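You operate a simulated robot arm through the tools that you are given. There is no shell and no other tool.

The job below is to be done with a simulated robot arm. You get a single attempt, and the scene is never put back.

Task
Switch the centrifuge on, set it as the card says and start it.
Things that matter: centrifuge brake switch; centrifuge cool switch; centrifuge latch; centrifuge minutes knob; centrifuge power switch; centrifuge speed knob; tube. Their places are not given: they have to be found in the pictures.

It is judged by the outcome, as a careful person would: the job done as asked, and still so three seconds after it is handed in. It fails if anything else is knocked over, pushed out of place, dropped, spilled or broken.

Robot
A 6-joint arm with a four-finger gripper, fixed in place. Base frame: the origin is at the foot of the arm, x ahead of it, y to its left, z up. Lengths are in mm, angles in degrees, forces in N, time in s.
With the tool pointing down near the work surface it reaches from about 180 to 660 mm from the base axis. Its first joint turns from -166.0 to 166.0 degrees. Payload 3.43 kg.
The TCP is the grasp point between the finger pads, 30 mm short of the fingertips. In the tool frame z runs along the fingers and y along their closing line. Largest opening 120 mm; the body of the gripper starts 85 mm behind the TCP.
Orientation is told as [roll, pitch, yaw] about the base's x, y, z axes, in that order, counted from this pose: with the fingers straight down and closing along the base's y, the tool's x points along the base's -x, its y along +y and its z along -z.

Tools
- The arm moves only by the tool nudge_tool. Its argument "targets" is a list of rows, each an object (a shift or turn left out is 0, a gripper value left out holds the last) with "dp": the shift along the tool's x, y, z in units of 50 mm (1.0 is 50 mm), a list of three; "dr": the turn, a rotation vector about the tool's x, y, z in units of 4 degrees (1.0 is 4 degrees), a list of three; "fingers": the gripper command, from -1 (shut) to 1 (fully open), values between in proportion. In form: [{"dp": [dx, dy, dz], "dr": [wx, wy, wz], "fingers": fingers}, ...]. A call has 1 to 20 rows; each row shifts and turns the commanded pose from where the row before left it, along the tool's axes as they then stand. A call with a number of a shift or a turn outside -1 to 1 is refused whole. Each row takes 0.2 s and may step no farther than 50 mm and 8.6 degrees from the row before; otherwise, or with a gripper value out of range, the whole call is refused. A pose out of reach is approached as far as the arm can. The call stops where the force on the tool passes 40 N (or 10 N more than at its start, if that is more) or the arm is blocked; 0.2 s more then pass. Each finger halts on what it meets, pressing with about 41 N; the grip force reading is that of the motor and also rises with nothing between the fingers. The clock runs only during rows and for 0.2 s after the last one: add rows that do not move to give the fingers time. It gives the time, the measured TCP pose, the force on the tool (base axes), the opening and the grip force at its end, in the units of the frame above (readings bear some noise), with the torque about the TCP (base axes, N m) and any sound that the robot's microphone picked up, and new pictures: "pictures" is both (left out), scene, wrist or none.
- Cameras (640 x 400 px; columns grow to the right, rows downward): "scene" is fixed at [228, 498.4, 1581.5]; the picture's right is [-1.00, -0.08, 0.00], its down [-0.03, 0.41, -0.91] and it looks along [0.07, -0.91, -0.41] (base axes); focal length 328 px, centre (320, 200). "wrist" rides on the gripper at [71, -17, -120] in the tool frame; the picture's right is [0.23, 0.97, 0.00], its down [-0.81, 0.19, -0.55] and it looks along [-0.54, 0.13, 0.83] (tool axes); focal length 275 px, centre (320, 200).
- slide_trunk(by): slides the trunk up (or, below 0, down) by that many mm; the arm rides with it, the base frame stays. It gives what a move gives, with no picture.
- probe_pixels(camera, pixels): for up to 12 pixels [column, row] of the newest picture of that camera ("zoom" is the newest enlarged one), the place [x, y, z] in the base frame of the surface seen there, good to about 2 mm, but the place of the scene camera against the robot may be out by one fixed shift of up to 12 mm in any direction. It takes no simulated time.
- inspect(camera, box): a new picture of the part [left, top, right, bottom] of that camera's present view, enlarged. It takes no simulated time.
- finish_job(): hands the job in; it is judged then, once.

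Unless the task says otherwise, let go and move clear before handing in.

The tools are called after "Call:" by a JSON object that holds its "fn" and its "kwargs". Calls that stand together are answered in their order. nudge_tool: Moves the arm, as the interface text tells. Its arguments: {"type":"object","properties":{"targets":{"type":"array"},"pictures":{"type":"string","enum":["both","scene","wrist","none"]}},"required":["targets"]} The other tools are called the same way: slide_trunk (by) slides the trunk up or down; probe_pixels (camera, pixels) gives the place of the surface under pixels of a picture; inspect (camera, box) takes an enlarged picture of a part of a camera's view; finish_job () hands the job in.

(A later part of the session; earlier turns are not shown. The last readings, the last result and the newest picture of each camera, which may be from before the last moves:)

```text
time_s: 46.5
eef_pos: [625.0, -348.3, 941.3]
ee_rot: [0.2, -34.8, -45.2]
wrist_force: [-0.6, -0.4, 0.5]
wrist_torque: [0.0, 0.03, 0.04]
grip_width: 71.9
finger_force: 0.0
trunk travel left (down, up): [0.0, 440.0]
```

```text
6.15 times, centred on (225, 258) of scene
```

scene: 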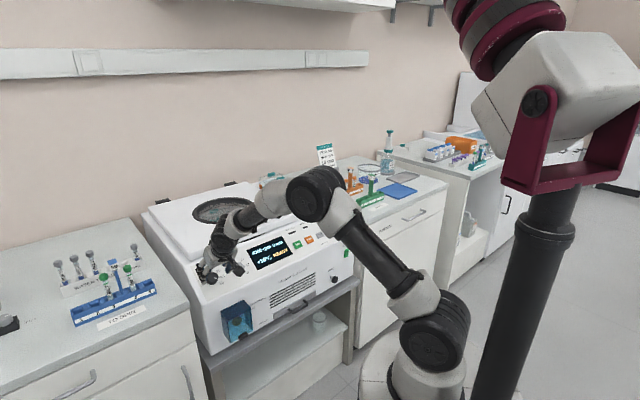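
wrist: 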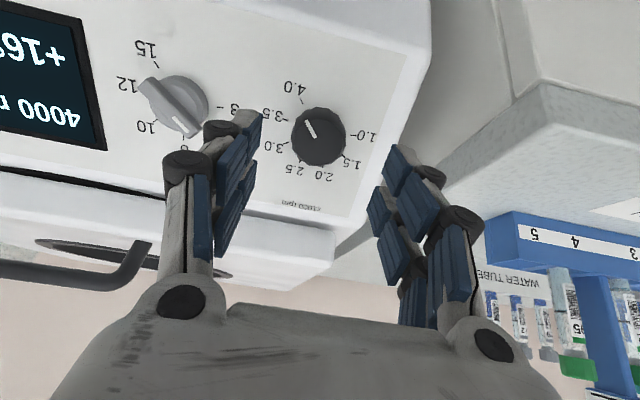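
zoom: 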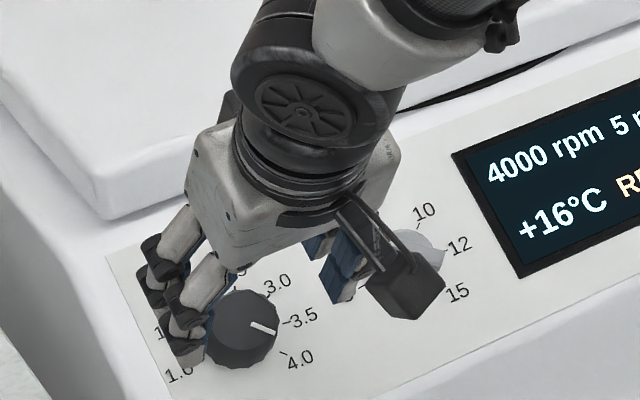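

Centred over the speed knob (error <1 mm by the readings), with 46 mm to go. I'll lower to tips ~5 mm above the panel.

Call:
{"fn": "nudge_tool", "kwargs": {"targets": [{"dp": [0, 0, 0.35]}, {"dp": [0, 0, 0.3]}, {"dp": [0, 0, 0.15]}, {"dp": [0, 0, 0.1]}], "pictures": "both"}}

Call:
{"fn": "inspect", "kwargs": {"camera": "scene", "box": [185, 240, 265, 300]}}

```text
time_s: 47.5
eef_pos: [643.2, -366.2, 904.0]
ee_rot: [0.2, -34.9, -45.1]
wrist_force: [0.7, -0.2, -0.3]
wrist_torque: [0.0, -0.01, -0.02]
grip_width: 71.8
finger_force: 0.0
trunk travel left (down, up): [0.0, 440.0]
```

scene: 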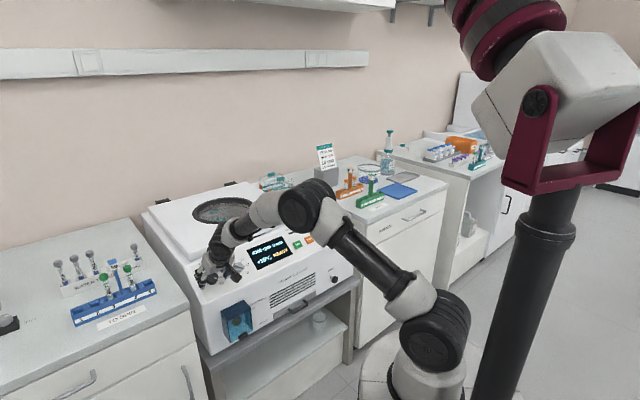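
wrist: 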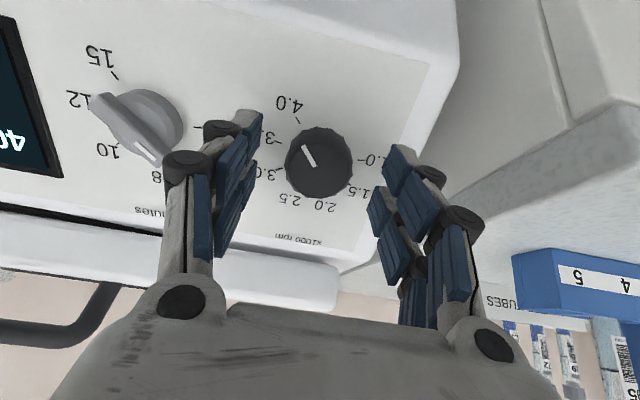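

```text
6.67 times, centred on (225, 270) of scene
```

zoom: 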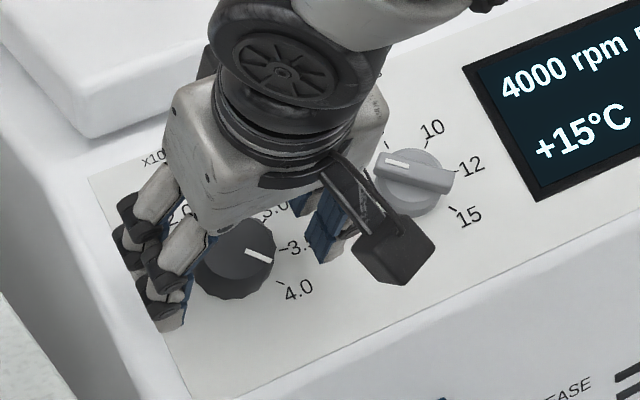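

Tips are around the knob. I'll check the knob's centre against the TCP once more with a close look before closing.

Call:
{"fn": "inspect", "kwargs": {"camera": "wrist", "box": [220, 90, 440, 230]}}

Call:
{"fn": "probe_pixels", "kwargs": {"camera": "wrist", "pixels": [[292, 160], [348, 165], [322, 140], [318, 192], [320, 165], [320, 175], [300, 180], [345, 150]]}}

```text
2.86 times, centred on (330, 160) of wrist
```

zoom: 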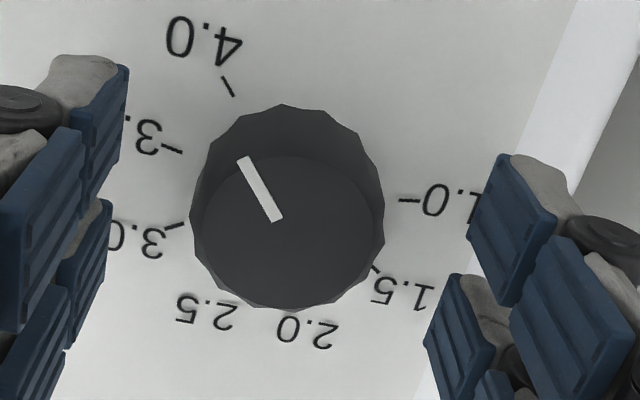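

```text
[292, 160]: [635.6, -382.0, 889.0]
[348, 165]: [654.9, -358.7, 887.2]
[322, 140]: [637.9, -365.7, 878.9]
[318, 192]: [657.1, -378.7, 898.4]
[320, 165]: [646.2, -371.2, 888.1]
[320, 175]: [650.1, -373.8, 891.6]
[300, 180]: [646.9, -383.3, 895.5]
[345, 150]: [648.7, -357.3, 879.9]
```

The knob is centred within ~2 mm. I'll close on it.

Call:
{"fn": "nudge_tool", "kwargs": {"targets": [{"fingers": -0.5}, {"fingers": -1}, {"fingers": -1}, {"fingers": -1}], "pictures": "both"}}

```text
time_s: 48.5
eef_pos: [643.7, -367.7, 904.7]
ee_rot: [0.1, -34.8, -45.2]
wrist_force: [-1.6, -2.8, 0.6]
wrist_torque: [-0.14, 0.09, -0.11]
grip_width: 38.2
finger_force: 36.1
trunk travel left (down, up): [0.0, 440.0]
```

scene: 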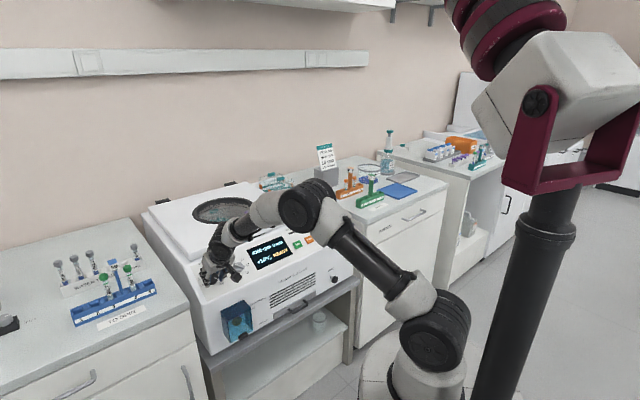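
wrist: 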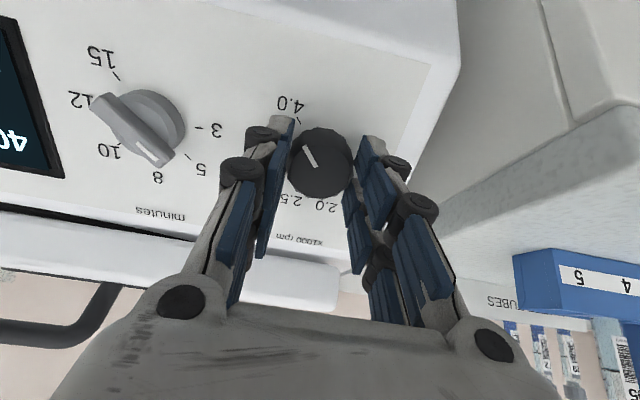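

The grip holds at 38 mm with 36 N. I'll turn a first 12° anticlockwise (tool −z rotation) and check the direction.

Call:
{"fn": "nudge_tool", "kwargs": {"targets": [{"dr": [0, 0, -1]}, {"dr": [0, 0, -1]}, {"dr": [0, 0, -1]}], "pictures": "both"}}

Call:
{"fn": "inspect", "kwargs": {"camera": "wrist", "box": [220, 90, 440, 230]}}

Call:
{"fn": "inspect", "kwargs": {"camera": "scene", "box": [190, 230, 300, 295]}}

```text
time_s: 49.3
eef_pos: [641.8, -367.5, 904.4]
ee_rot: [-8.0, -34.1, -30.6]
wrist_force: [-2.0, -8.5, 2.9]
wrist_torque: [0.11, 0.8, -0.35]
grip_width: 38.0
finger_force: 45.5
trunk travel left (down, up): [0.0, 440.0]
```

scene: 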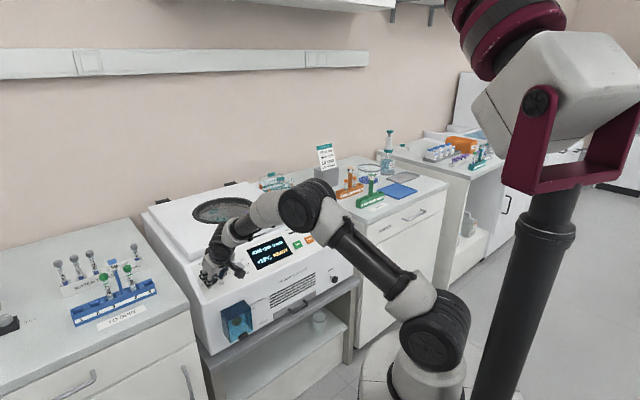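
wrist: 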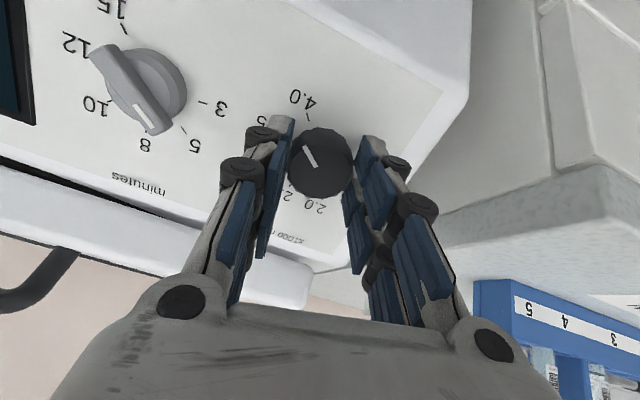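

```text
2.86 times, centred on (330, 160) of wrist
```

zoom: 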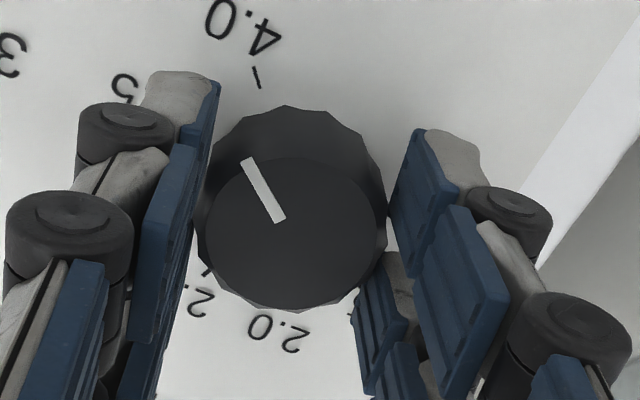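

```text
5.82 times, centred on (245, 262) of scene
```

zoom: 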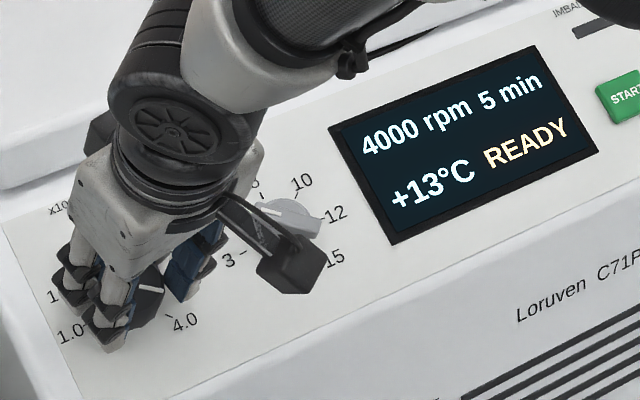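

The knob turns with the gripper toward 3.5. I'll turn the remaining 28°.

Call:
{"fn": "nudge_tool", "kwargs": {"targets": [{"dr": [0, 0, -1]}, {"dr": [0, 0, -1]}, {"dr": [0, 0, -1]}, {"dr": [0, 0, -1]}, {"dr": [0, 0, -1]}, {"dr": [0, 0, -1]}, {"dr": [0, 0, -1]}], "pictures": "both"}}

Call:
{"fn": "inspect", "kwargs": {"camera": "wrist", "box": [220, 90, 440, 230]}}

Call:
{"fn": "inspect", "kwargs": {"camera": "scene", "box": [190, 230, 300, 295]}}

```text
time_s: 50.9
eef_pos: [641.8, -366.8, 904.4]
ee_rot: [-24.1, -26.0, 0.6]
wrist_force: [-2.8, -11.1, 5.9]
wrist_torque: [-0.26, 0.7, -0.43]
grip_width: 37.9
finger_force: 45.3
trunk travel left (down, up): [0.0, 440.0]
```

scene: 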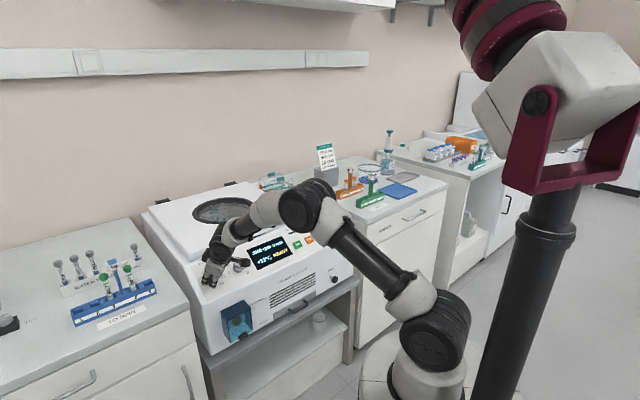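
wrist: 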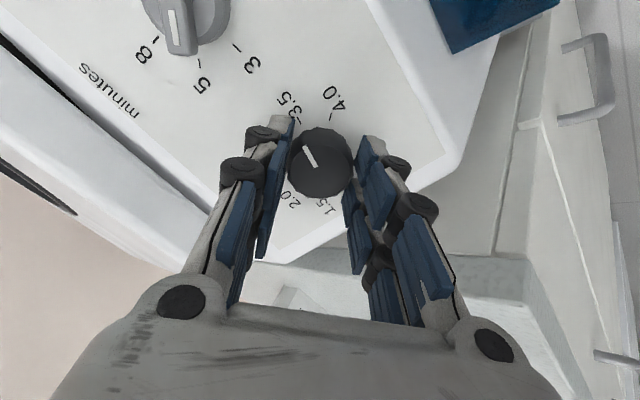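

```text
2.86 times, centred on (330, 160) of wrist
```

zoom: 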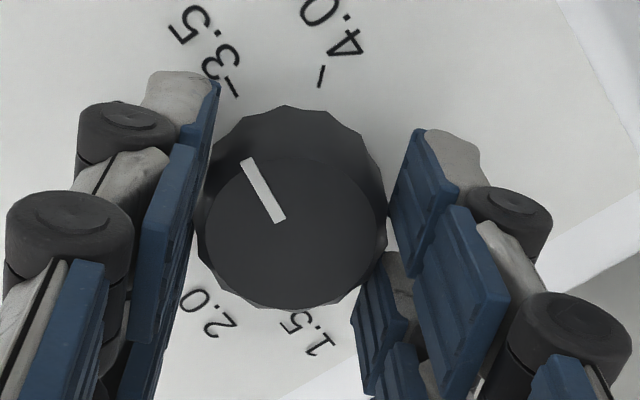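

```text
5.82 times, centred on (245, 262) of scene
```

zoom: 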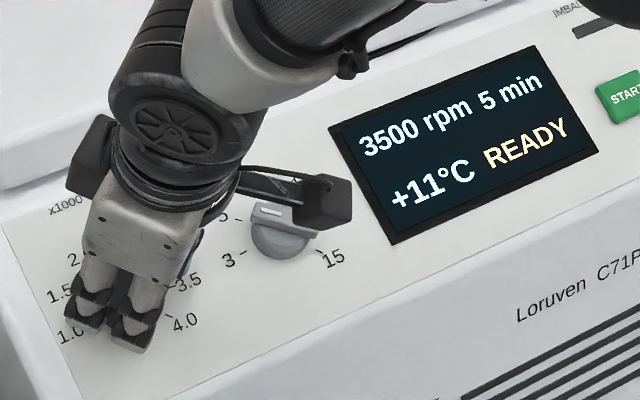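

The display now reads 3500 rpm. I'll open, lift straight off and confirm it stays.

Call:
{"fn": "nudge_tool", "kwargs": {"targets": [{"fingers": -0.1}, {"fingers": 0.1}, {"fingers": 0.2}, {"fingers": 0.2}, {"dp": [0, 0, -0.4], "fingers": 0.2}, {"dp": [0, 0, -0.8], "fingers": 0.2}, {"dp": [0, 0, -0.4], "fingers": 0.2}], "pictures": "both"}}

Call:
{"fn": "inspect", "kwargs": {"camera": "scene", "box": [190, 230, 300, 295]}}

Call:
{"fn": "inspect", "kwargs": {"camera": "wrist", "box": [220, 20, 440, 180]}}

```text
time_s: 52.5
eef_pos: [609.4, -333.2, 971.0]
ee_rot: [-24.0, -26.1, 0.6]
wrist_force: [-0.1, 0.3, 0.5]
wrist_torque: [0.0, -0.03, 0.01]
grip_width: 72.0
finger_force: 0.0
trunk travel left (down, up): [0.0, 440.0]
```

scene: 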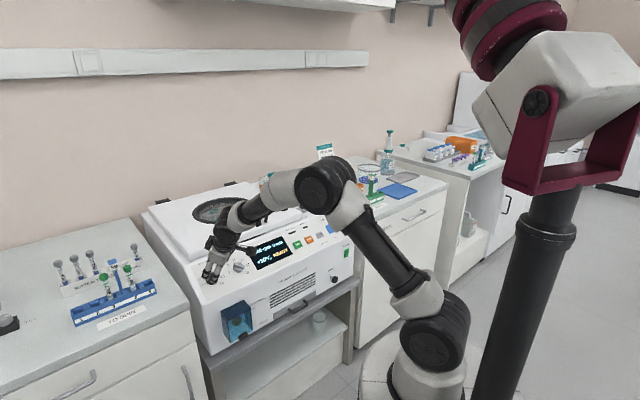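
wrist: 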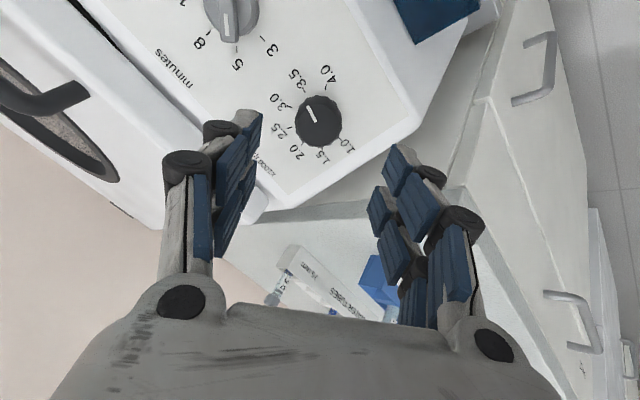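

```text
5.82 times, centred on (245, 262) of scene
```

zoom: 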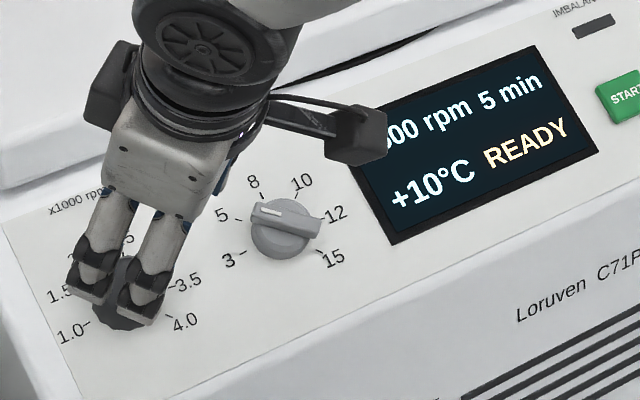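

```text
2.50 times, centred on (330, 100) of wrist
```

zoom: 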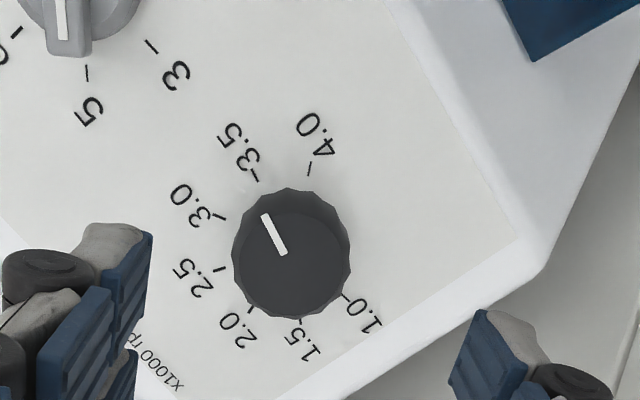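

The pointer rests on 3.5 and the display reads 3500. Now I'll turn 6° more to match the minutes bar, and move above the minutes knob with fingers at ~50 mm.

Call:
{"fn": "nudge_tool", "kwargs": {"targets": [{"dr": [0, 0, -0.75], "fingers": -0.1}, {"dr": [0, 0, -0.75], "fingers": -0.1}, {"dp": [0.479, -0.46, 0]}, {"dp": [0.479, -0.46, 0]}, {"dp": [0.479, -0.46, 0]}, {"dp": [0, 0, 0.5]}, {"dp": [0, 0, 0]}], "pictures": "both"}}

Call:
{"fn": "inspect", "kwargs": {"camera": "wrist", "box": [220, 60, 440, 220]}}

```text
time_s: 54.1
eef_pos: [549.9, -413.4, 948.5]
ee_rot: [-26.7, -23.5, 6.5]
wrist_force: [1.1, 0.2, -1.1]
wrist_torque: [0.01, 0.05, -0.02]
grip_width: 53.8
finger_force: 0.1
trunk travel left (down, up): [0.0, 440.0]
```

scene: 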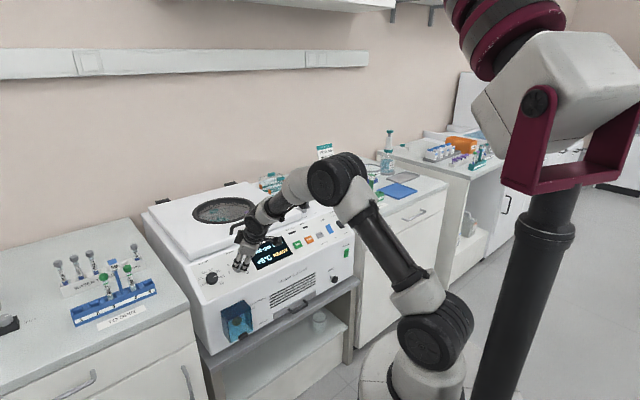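
wrist: 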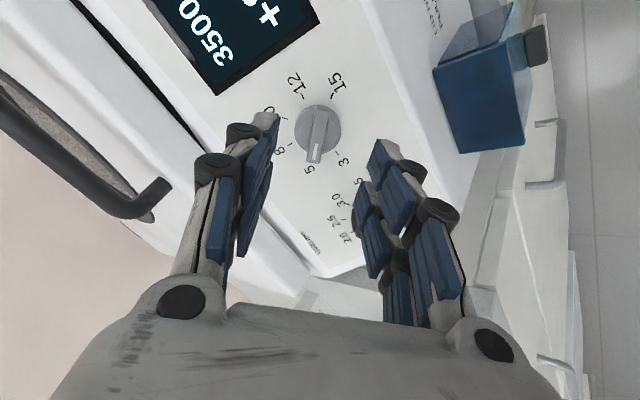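

```text
2.50 times, centred on (330, 140) of wrist
```

zoom: 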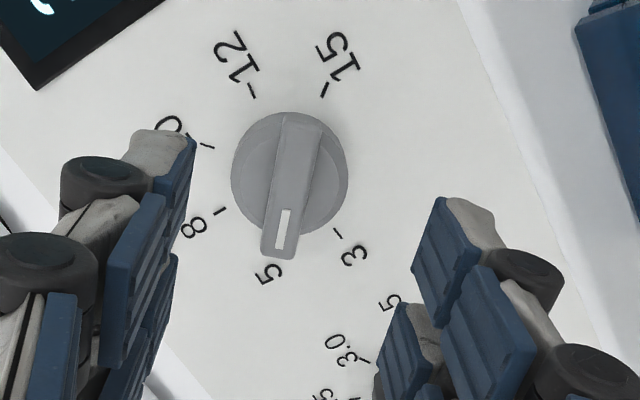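

I'll probe the bar's centreline and edges to check the angle and centre before lowering.

Call:
{"fn": "probe_pixels", "kwargs": {"camera": "wrist", "pixels": [[321, 112], [320, 120], [318, 136], [316, 148], [313.6, 160], [312, 134], [325, 136], [304, 136], [333, 136], [320, 105], [340, 125], [345, 160]]}}

Call:
{"fn": "inspect", "kwargs": {"camera": "wrist", "box": [280, 90, 360, 170]}}

```text
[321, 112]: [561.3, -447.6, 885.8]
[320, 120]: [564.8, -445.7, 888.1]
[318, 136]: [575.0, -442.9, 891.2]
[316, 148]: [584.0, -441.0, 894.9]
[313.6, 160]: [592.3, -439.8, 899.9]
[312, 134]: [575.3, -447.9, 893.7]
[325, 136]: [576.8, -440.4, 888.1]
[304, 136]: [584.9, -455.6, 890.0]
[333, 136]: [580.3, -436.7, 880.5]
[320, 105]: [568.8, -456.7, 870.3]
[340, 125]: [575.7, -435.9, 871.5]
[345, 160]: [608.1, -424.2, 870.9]
```

```text
5.00 times, centred on (320, 130) of wrist
```

zoom: 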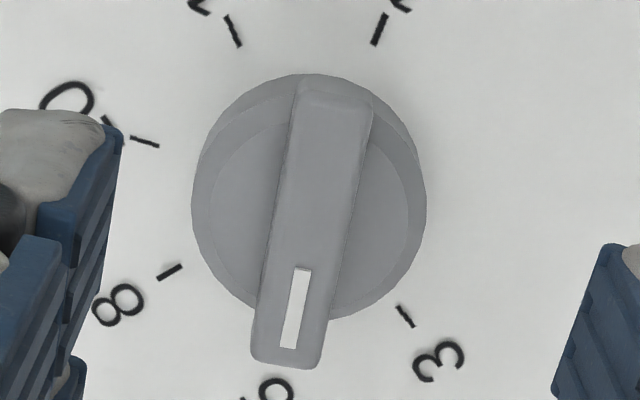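

The bar sits at about −48° with its centre within ~1.5 mm of the TCP. I'll turn 2° more, trim 1.3 mm, and lower until the tips are just above the knob's skirt (h≈309).

Call:
{"fn": "nudge_tool", "kwargs": {"targets": [{"dp": [0.01, -0.026, 0], "dr": [0, 0, -0.5]}, {"dp": [0, 0, 0.4]}, {"dp": [0, 0, 0.3]}, {"dp": [0, 0, 0.15]}, {"dp": [0, 0, 0.1]}], "pictures": "both"}}

Call:
{"fn": "inspect", "kwargs": {"camera": "wrist", "box": [220, 80, 440, 240]}}

Call:
{"fn": "inspect", "kwargs": {"camera": "scene", "box": [205, 235, 285, 295]}}

```text
time_s: 55.3
eef_pos: [569.2, -434.4, 910.4]
ee_rot: [-27.3, -22.6, 8.5]
wrist_force: [0.4, -0.5, 0.0]
wrist_torque: [0.03, -0.02, -0.01]
grip_width: 54.1
finger_force: 0.2
trunk travel left (down, up): [0.0, 440.0]
```

scene: 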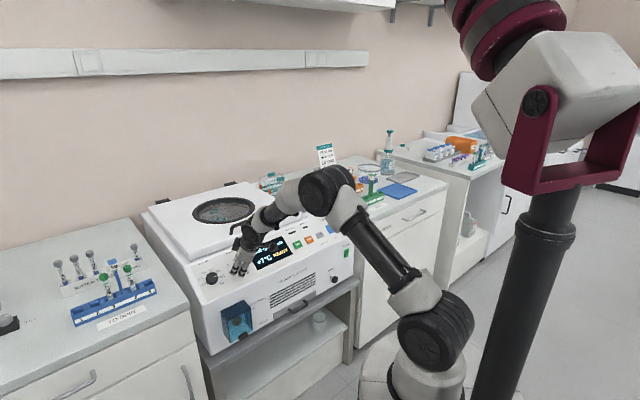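
wrist: 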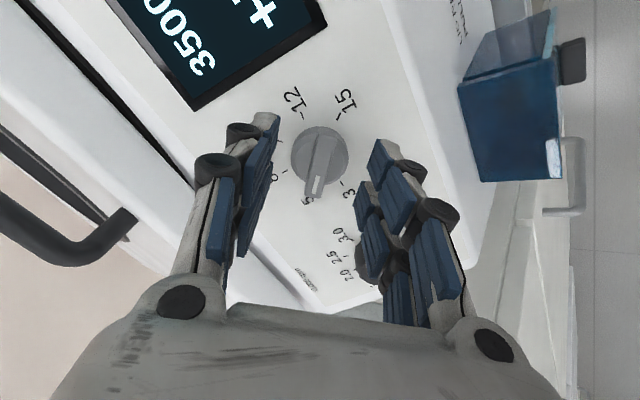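

```text
2.50 times, centred on (330, 160) of wrist
```

zoom: 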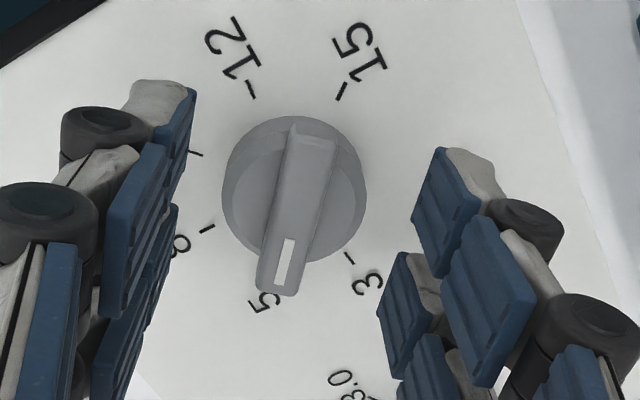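

```text
6.67 times, centred on (245, 265) of scene
```

zoom: 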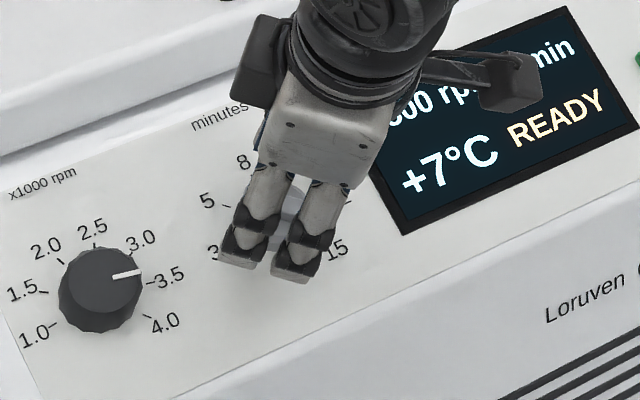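

The bar is centred between the prongs. I'll close on it.

Call:
{"fn": "nudge_tool", "kwargs": {"targets": [{"fingers": -0.6}, {"fingers": -1}, {"fingers": -1}, {"fingers": -1}, {"fingers": -1}], "pictures": "both"}}

Call:
{"fn": "inspect", "kwargs": {"camera": "wrist", "box": [220, 80, 440, 240]}}

```text
time_s: 56.5
eef_pos: [568.9, -434.0, 909.7]
ee_rot: [-27.2, -22.6, 8.5]
wrist_force: [0.5, -2.2, -0.1]
wrist_torque: [-0.03, -0.08, 0.0]
grip_width: 11.0
finger_force: 42.5
trunk travel left (down, up): [0.0, 440.0]
```

scene: 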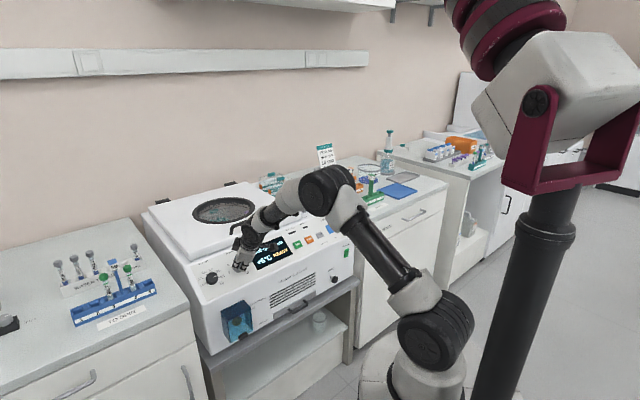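
wrist: 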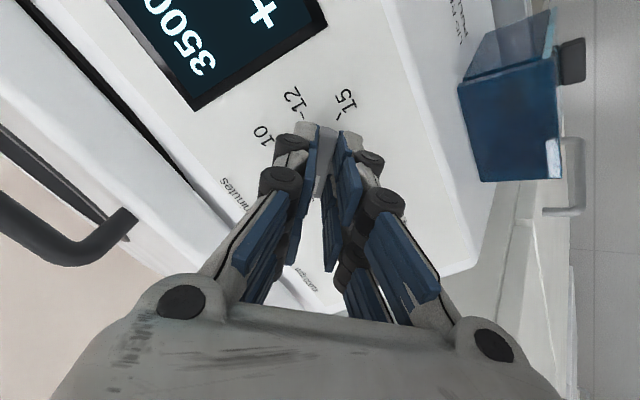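

```text
2.50 times, centred on (330, 160) of wrist
```

zoom: 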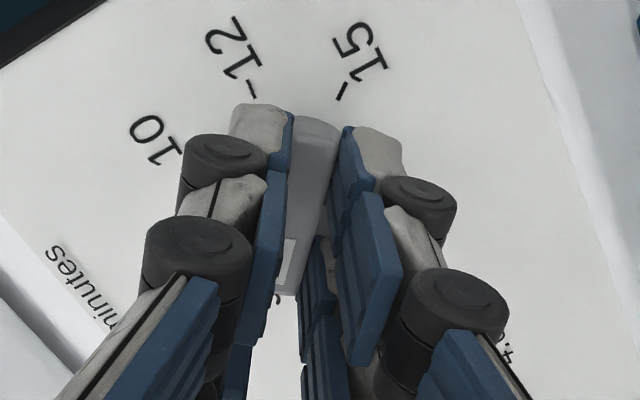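

The bar is gripped at 11 mm with 42 N. I'll turn clockwise 48° (one step, to 8) and check the display.

Call:
{"fn": "nudge_tool", "kwargs": {"targets": [{"dr": [0, 0, 1]}, {"dr": [0, 0, 1]}, {"dr": [0, 0, 1]}, {"dr": [0, 0, 1]}, {"dr": [0, 0, 1]}, {"dr": [0, 0, 1]}, {"dr": [0, 0, 1]}, {"dr": [0, 0, 1]}, {"dr": [0, 0, 1]}, {"dr": [0, 0, 1]}, {"dr": [0, 0, 1]}, {"dr": [0, 0, 1]}], "pictures": "both"}}

Call:
{"fn": "inspect", "kwargs": {"camera": "scene", "box": [205, 225, 315, 295]}}

Call:
{"fn": "inspect", "kwargs": {"camera": "wrist", "box": [220, 80, 440, 240]}}

```text
time_s: 59.1
eef_pos: [568.3, -434.1, 909.7]
ee_rot: [0.3, -34.9, -45.3]
wrist_force: [-0.3, -1.2, -0.7]
wrist_torque: [-0.77, -0.71, -0.01]
grip_width: 11.0
finger_force: 44.3
trunk travel left (down, up): [0.0, 440.0]
```

scene: 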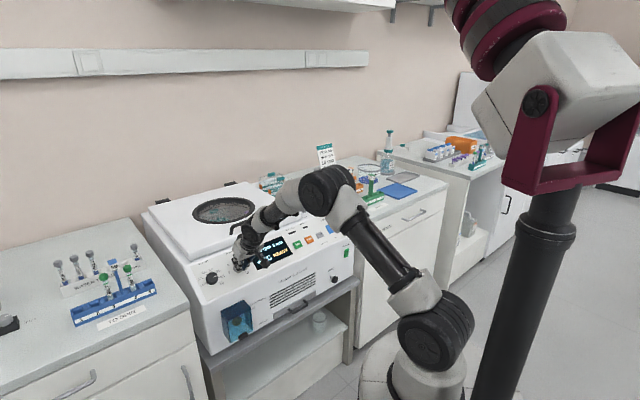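
wrist: 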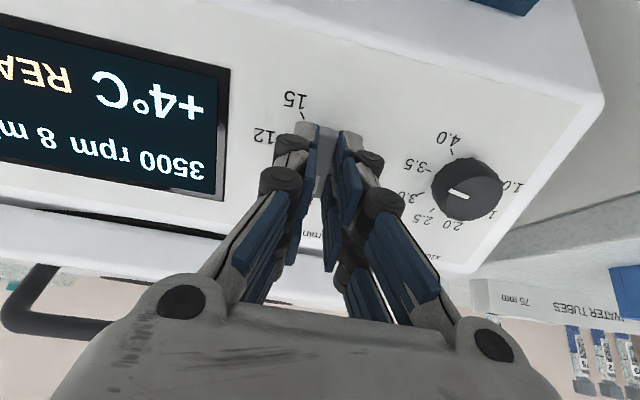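

```text
5.71 times, centred on (260, 260) of scene
```

zoom: 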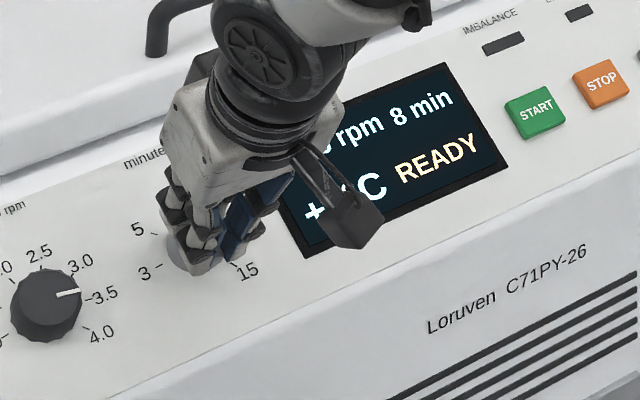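

```text
2.50 times, centred on (330, 160) of wrist
```

zoom: 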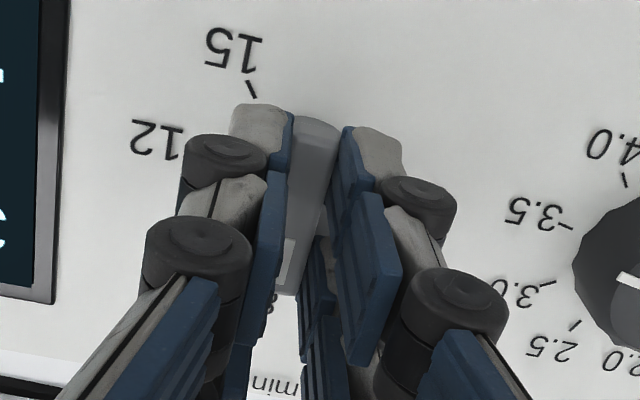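

The display reads 3500 rpm, 8 min. Another 48° clockwise should bring it to 10.

Call:
{"fn": "nudge_tool", "kwargs": {"targets": [{"dr": [0, 0, 1]}, {"dr": [0, 0, 1]}, {"dr": [0, 0, 1]}, {"dr": [0, 0, 1]}, {"dr": [0, 0, 1]}, {"dr": [0, 0, 1]}, {"dr": [0, 0, 1]}, {"dr": [0, 0, 1]}, {"dr": [0, 0, 1]}, {"dr": [0, 0, 1]}, {"dr": [0, 0, 1]}, {"dr": [0, 0, 1]}], "pictures": "both"}}

Call:
{"fn": "inspect", "kwargs": {"camera": "scene", "box": [205, 225, 315, 295]}}

Call:
{"fn": "inspect", "kwargs": {"camera": "wrist", "box": [220, 80, 440, 240]}}

```text
time_s: 61.7
eef_pos: [569.6, -436.0, 911.1]
ee_rot: [27.5, -22.4, -98.6]
wrist_force: [3.0, -3.2, 2.4]
wrist_torque: [0.22, -0.12, 0.15]
grip_width: 11.0
finger_force: 44.1
trunk travel left (down, up): [0.0, 440.0]
```

scene: 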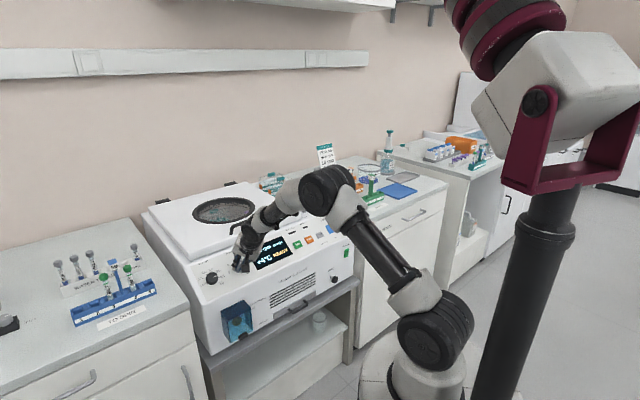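
wrist: 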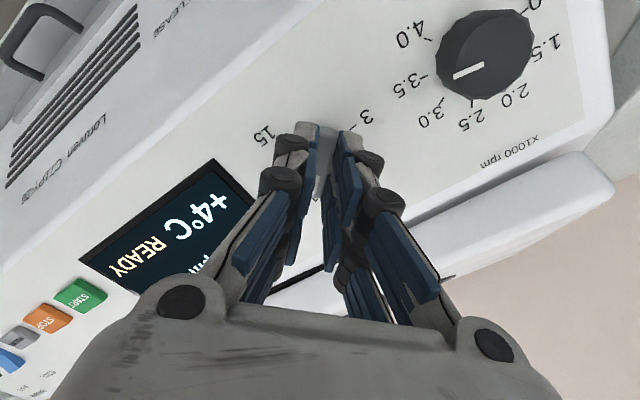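

```text
5.71 times, centred on (260, 260) of scene
```

zoom: 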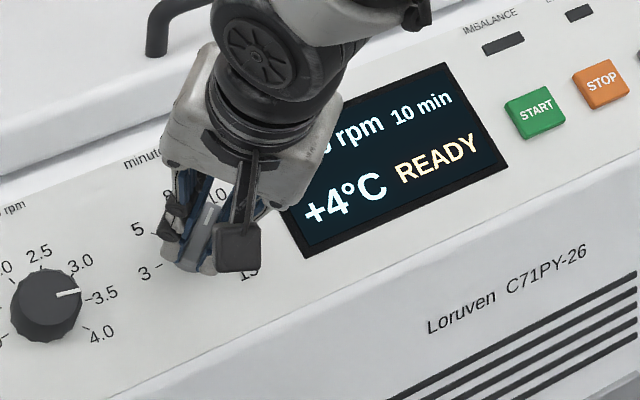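

```text
2.50 times, centred on (330, 160) of wrist
```

zoom: 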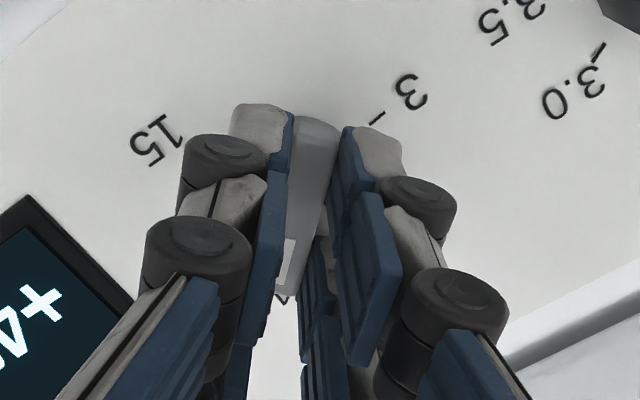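

The display now reads 10 min, +4 °C. I'll open and lift off the knob.

Call:
{"fn": "nudge_tool", "kwargs": {"targets": [{"fingers": -0.5}, {"fingers": -0.2}, {"fingers": -0.1}, {"fingers": -0.1}, {"dp": [0, 0, -0.4]}, {"dp": [0, 0, -0.8]}, {"dp": [0, 0, -0.8]}], "pictures": "both"}}

Call:
{"fn": "inspect", "kwargs": {"camera": "scene", "box": [195, 225, 315, 295]}}

Call:
{"fn": "inspect", "kwargs": {"camera": "wrist", "box": [220, 40, 440, 200]}}

```text
time_s: 63.3
eef_pos: [527.2, -393.6, 993.0]
ee_rot: [27.5, -22.4, -98.7]
wrist_force: [0.4, 0.3, 0.1]
wrist_torque: [0.01, -0.02, 0.01]
grip_width: 54.2
finger_force: 0.0
trunk travel left (down, up): [0.0, 440.0]
```

scene: 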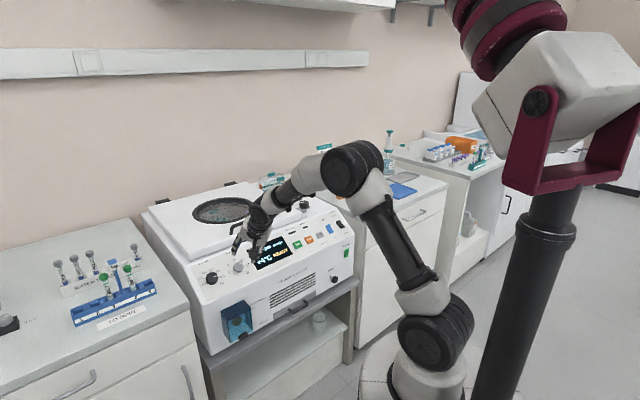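
wrist: 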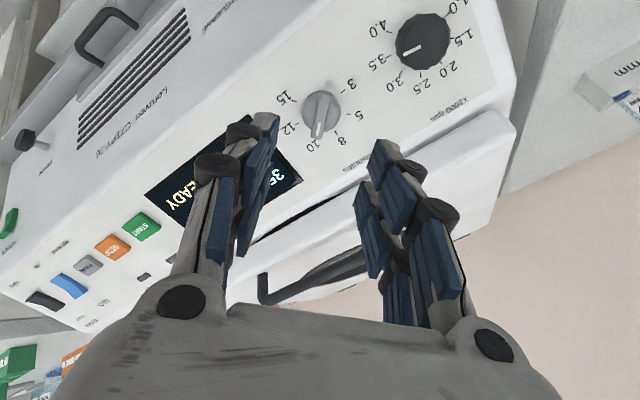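

```text
5.33 times, centred on (255, 260) of scene
```

zoom: 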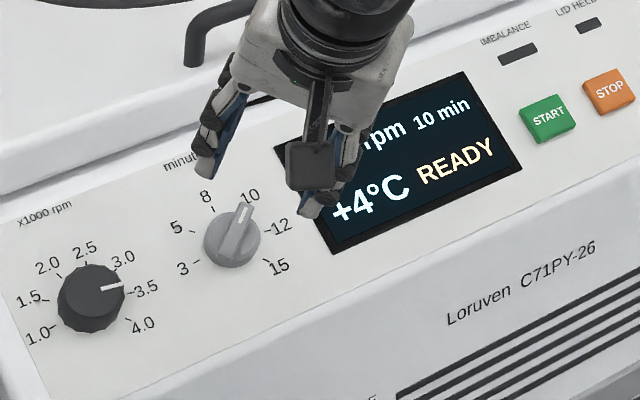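

```text
2.50 times, centred on (330, 120) of wrist
```

zoom: 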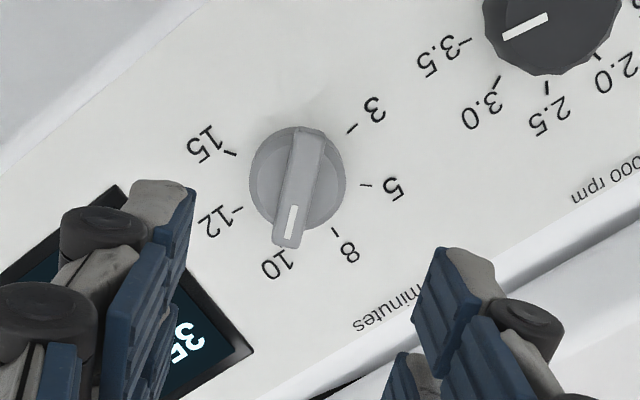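

Both knobs are set: pointer at 10 min and at 3.5. Now I'll turn the tool back, shut the fingers and move above START.

Call:
{"fn": "nudge_tool", "kwargs": {"targets": [{"dr": [0, 0, -1], "fingers": -1}, {"dr": [0, 0, -1]}, {"dr": [0, 0, -1]}, {"dr": [0, 0, -1]}, {"dr": [0, 0, -1]}, {"dr": [0, 0, -1]}, {"dr": [0, 0, -1]}, {"dr": [0, 0, -1]}, {"dr": [0, 0, -1]}, {"dr": [0, 0, -1]}, {"dr": [0, 0, -1]}, {"dr": [0, 0, -1]}, {"dp": [0.092, -0.875, 0]}, {"dp": [0.092, -0.875, 0]}, {"dp": [0.092, -0.875, 0]}, {"dp": [0.092, -0.875, 0]}, {"dp": [0.092, -0.875, 0]}, {"dp": [0.092, -0.875, 0]}], "pictures": "both"}}

Call:
{"fn": "inspect", "kwargs": {"camera": "scene", "box": [240, 210, 360, 275]}}

```text
time_s: 67.1
eef_pos: [326.0, -563.9, 976.0]
ee_rot: [0.2, -34.9, -45.2]
wrist_force: [0.1, 0.1, 0.3]
wrist_torque: [0.0, -0.01, 0.03]
grip_width: 0.0
finger_force: 33.0
trunk travel left (down, up): [0.0, 440.0]
```

scene: 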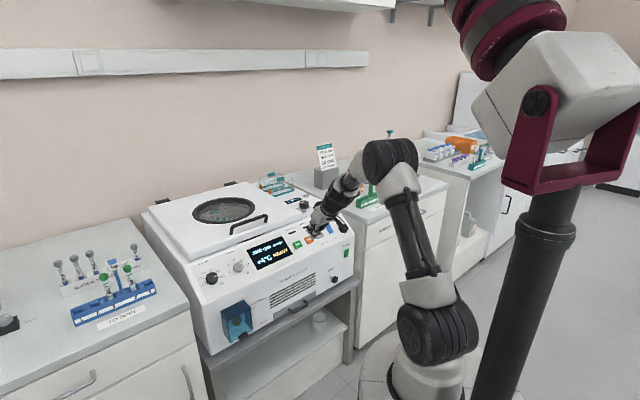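
wrist: 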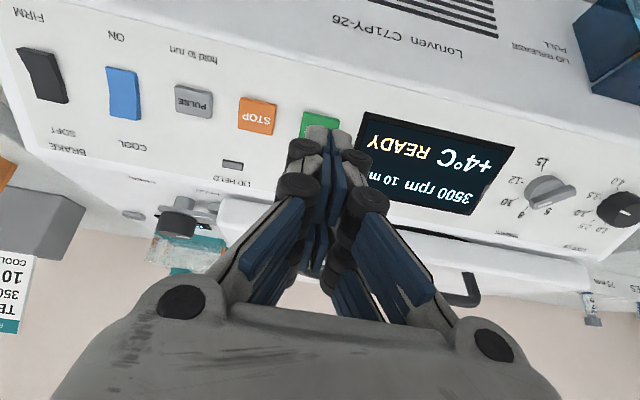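

```text
5.33 times, centred on (300, 242) of scene
```

zoom: 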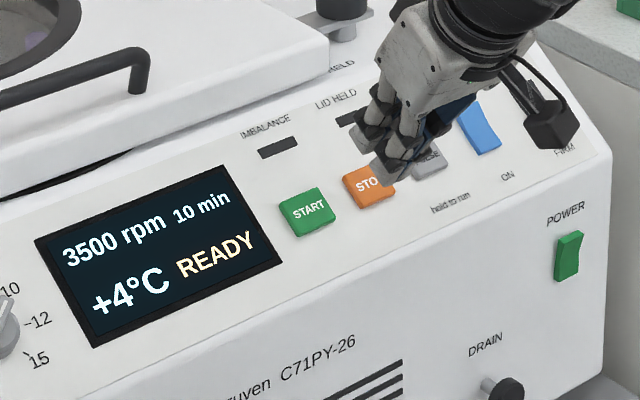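

The display shows 3500 rpm, 10 min, +4 °C READY, and the TCP is placed so the rear prong is in line with START. I'll lower to ~12 mm above and check.

Call:
{"fn": "nudge_tool", "kwargs": {"targets": [{"dp": [0, 0, 0.8]}, {"dp": [0, 0, 0.7]}, {"dp": [0, 0, 0.37]}], "pictures": "both"}}

Call:
{"fn": "inspect", "kwargs": {"camera": "scene", "box": [276, 220, 326, 260]}}

```text
time_s: 67.9
eef_pos: [364.7, -601.7, 898.4]
ee_rot: [0.1, -34.9, -45.1]
wrist_force: [0.2, -1.4, 0.4]
wrist_torque: [0.02, 0.0, -0.02]
grip_width: 0.2
finger_force: 33.6
trunk travel left (down, up): [0.0, 440.0]
```

scene: 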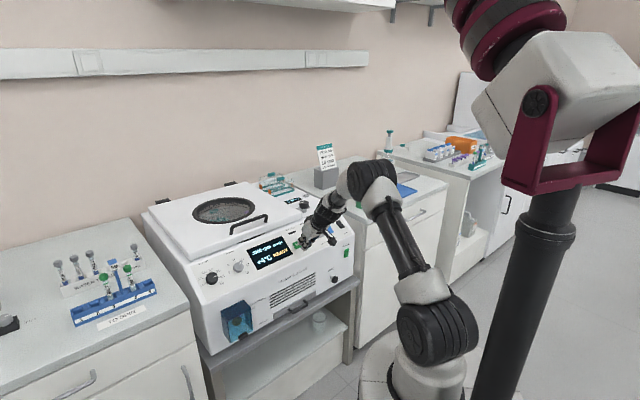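
wrist: 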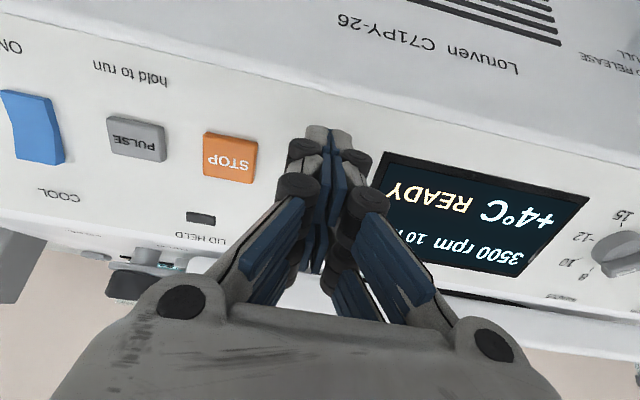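

```text
10.00 times, centred on (301, 240) of scene
```

zoom: 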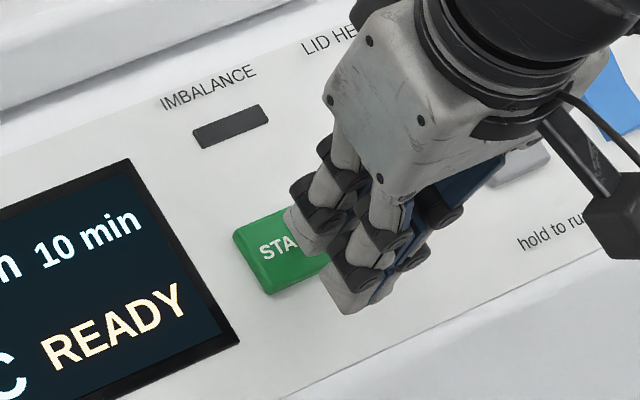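

The rear prong is over START and the front prong past its lower edge. I'll press slowly.

Call:
{"fn": "nudge_tool", "kwargs": {"targets": [{"dp": [0, 0, 0.06]}, {"dp": [0, 0, 0.06]}, {"dp": [0, 0, 0.06]}, {"dp": [0, 0, 0.05]}, {"dp": [0, 0, 0.03]}, {"dp": [0, 0, 0.03]}, {"dp": [0, 0, 0.03]}, {"dp": [0, 0, 0.03]}], "pictures": "both"}}

Call:
{"fn": "inspect", "kwargs": {"camera": "scene", "box": [240, 215, 330, 275]}}

```text
time_s: 69.7
eef_pos: [372.3, -608.2, 884.9]
ee_rot: [0.2, -34.9, -45.1]
wrist_force: [0.0, 0.1, 0.5]
wrist_torque: [-0.01, -0.02, 0.01]
grip_width: 5.9
finger_force: 33.5
trunk travel left (down, up): [0.0, 440.0]
```

scene: 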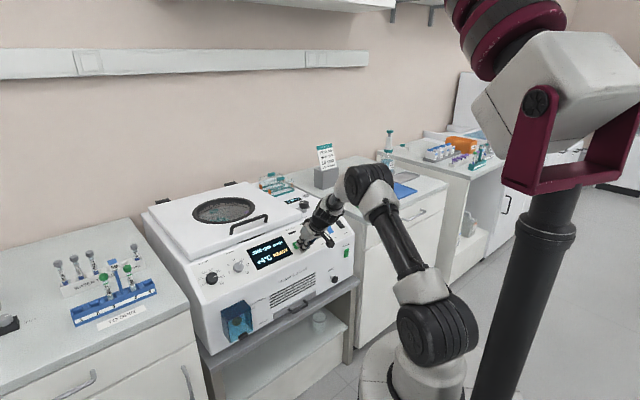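
wrist: 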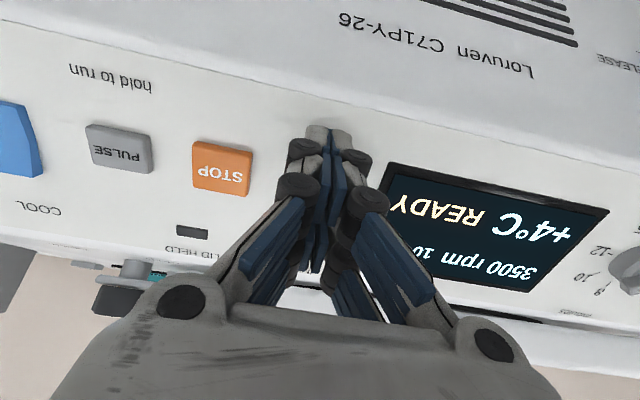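

```text
6.67 times, centred on (285, 245) of scene
```

zoom: 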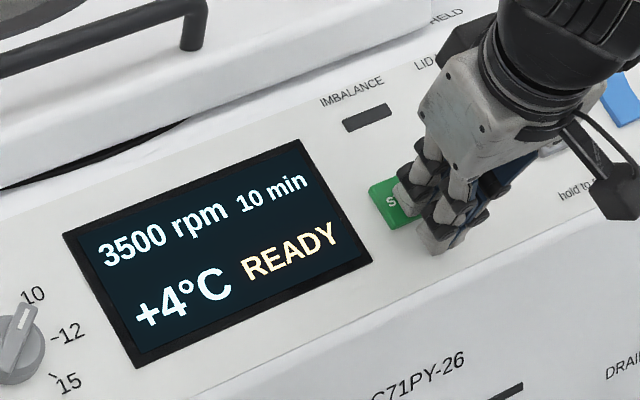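

Still READY with only finger play taken up. I'll press further until it gives.

Call:
{"fn": "nudge_tool", "kwargs": {"targets": [{"dp": [0, 0, 0.03]}, {"dp": [0, 0, 0.03]}, {"dp": [0, 0, 0.03]}, {"dp": [0, 0, 0.03]}, {"dp": [0, 0, 0.03]}], "pictures": "both"}}

Call:
{"fn": "inspect", "kwargs": {"camera": "scene", "box": [240, 215, 330, 275]}}

```text
time_s: 70.9
eef_pos: [373.9, -610.9, 880.0]
ee_rot: [0.0, -35.0, -45.2]
wrist_force: [-6.2, 4.9, 9.3]
wrist_torque: [-0.12, -0.13, -0.06]
grip_width: 6.0
finger_force: 33.1
trunk travel left (down, up): [0.0, 440.0]
heard: click
```

scene: 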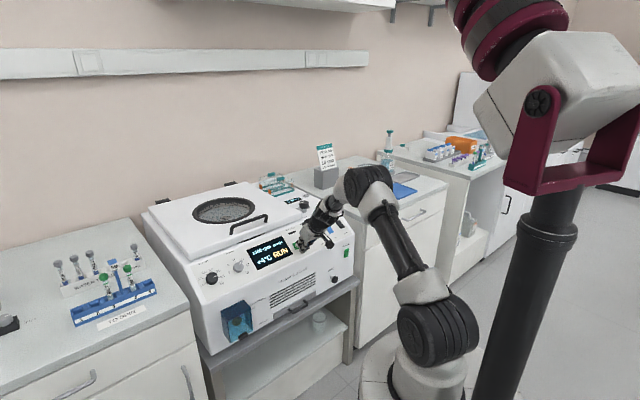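
wrist: 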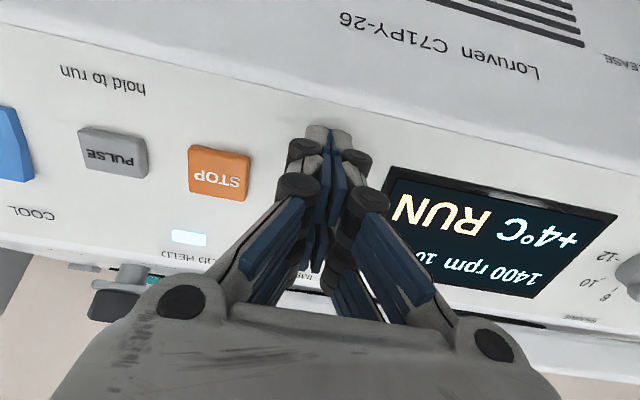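

```text
6.67 times, centred on (285, 245) of scene
```

zoom: 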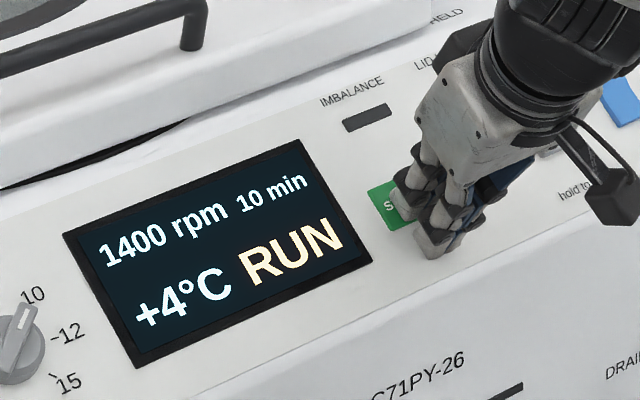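

A click was heard and the display shows RUN, 1400 rpm climbing, with the LID HELD lamp lit. I'll lift straight off and watch it reach speed.

Call:
{"fn": "nudge_tool", "kwargs": {"targets": [{"dp": [0, 0, -0.3]}, {"dp": [0, 0, -0.8]}, {"dp": [0, 0, -1]}, {"dp": [0, 0, -1]}, {"dp": [0, 0, -0.8]}, {}, {}, {}, {}, {}, {}, {}, {}, {}, {}], "pictures": "both"}}

Call:
{"fn": "inspect", "kwargs": {"camera": "scene", "box": [195, 205, 355, 295]}}

Call:
{"fn": "inspect", "kwargs": {"camera": "scene", "box": [240, 225, 320, 275]}}

```text
time_s: 74.1
eef_pos: [294.2, -533.0, 1039.9]
ee_rot: [0.2, -34.9, -45.1]
wrist_force: [0.1, -0.4, 0.1]
wrist_torque: [-0.03, -0.01, 0.01]
grip_width: 0.2
finger_force: 33.4
trunk travel left (down, up): [0.0, 440.0]
```

scene: 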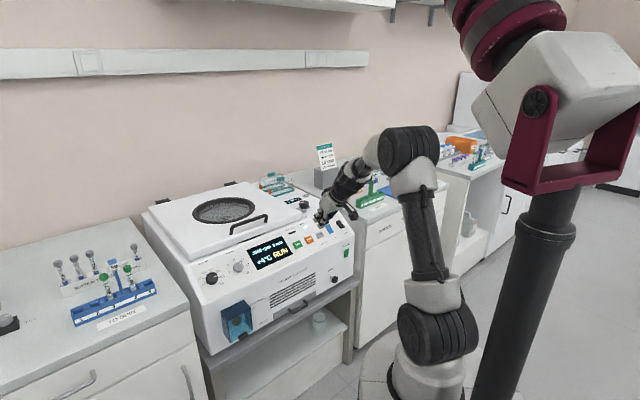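
wrist: 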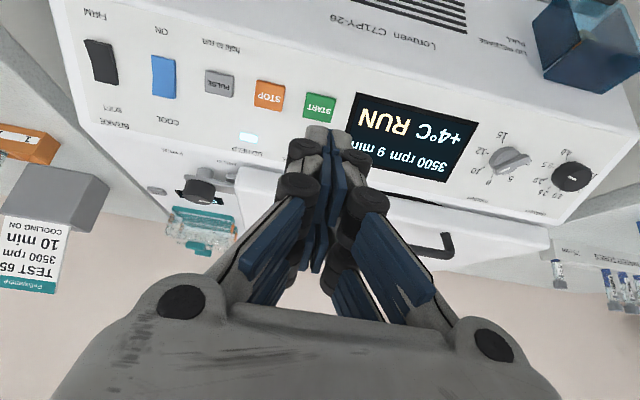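

```text
4.00 times, centred on (275, 250) of scene
```

zoom: 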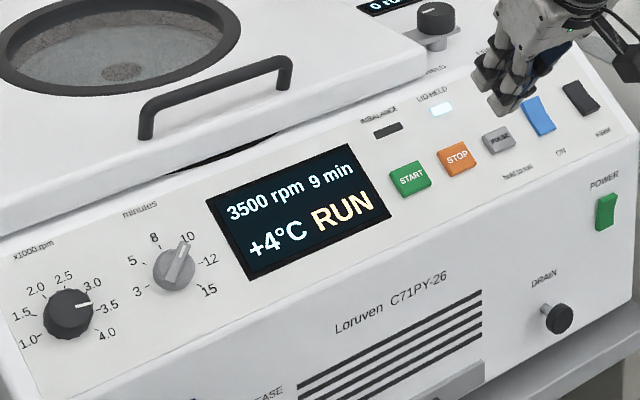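

```text
8.00 times, centred on (280, 250) of scene
```

zoom: 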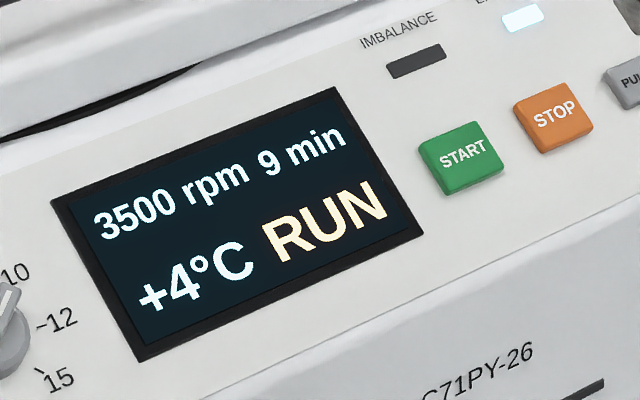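

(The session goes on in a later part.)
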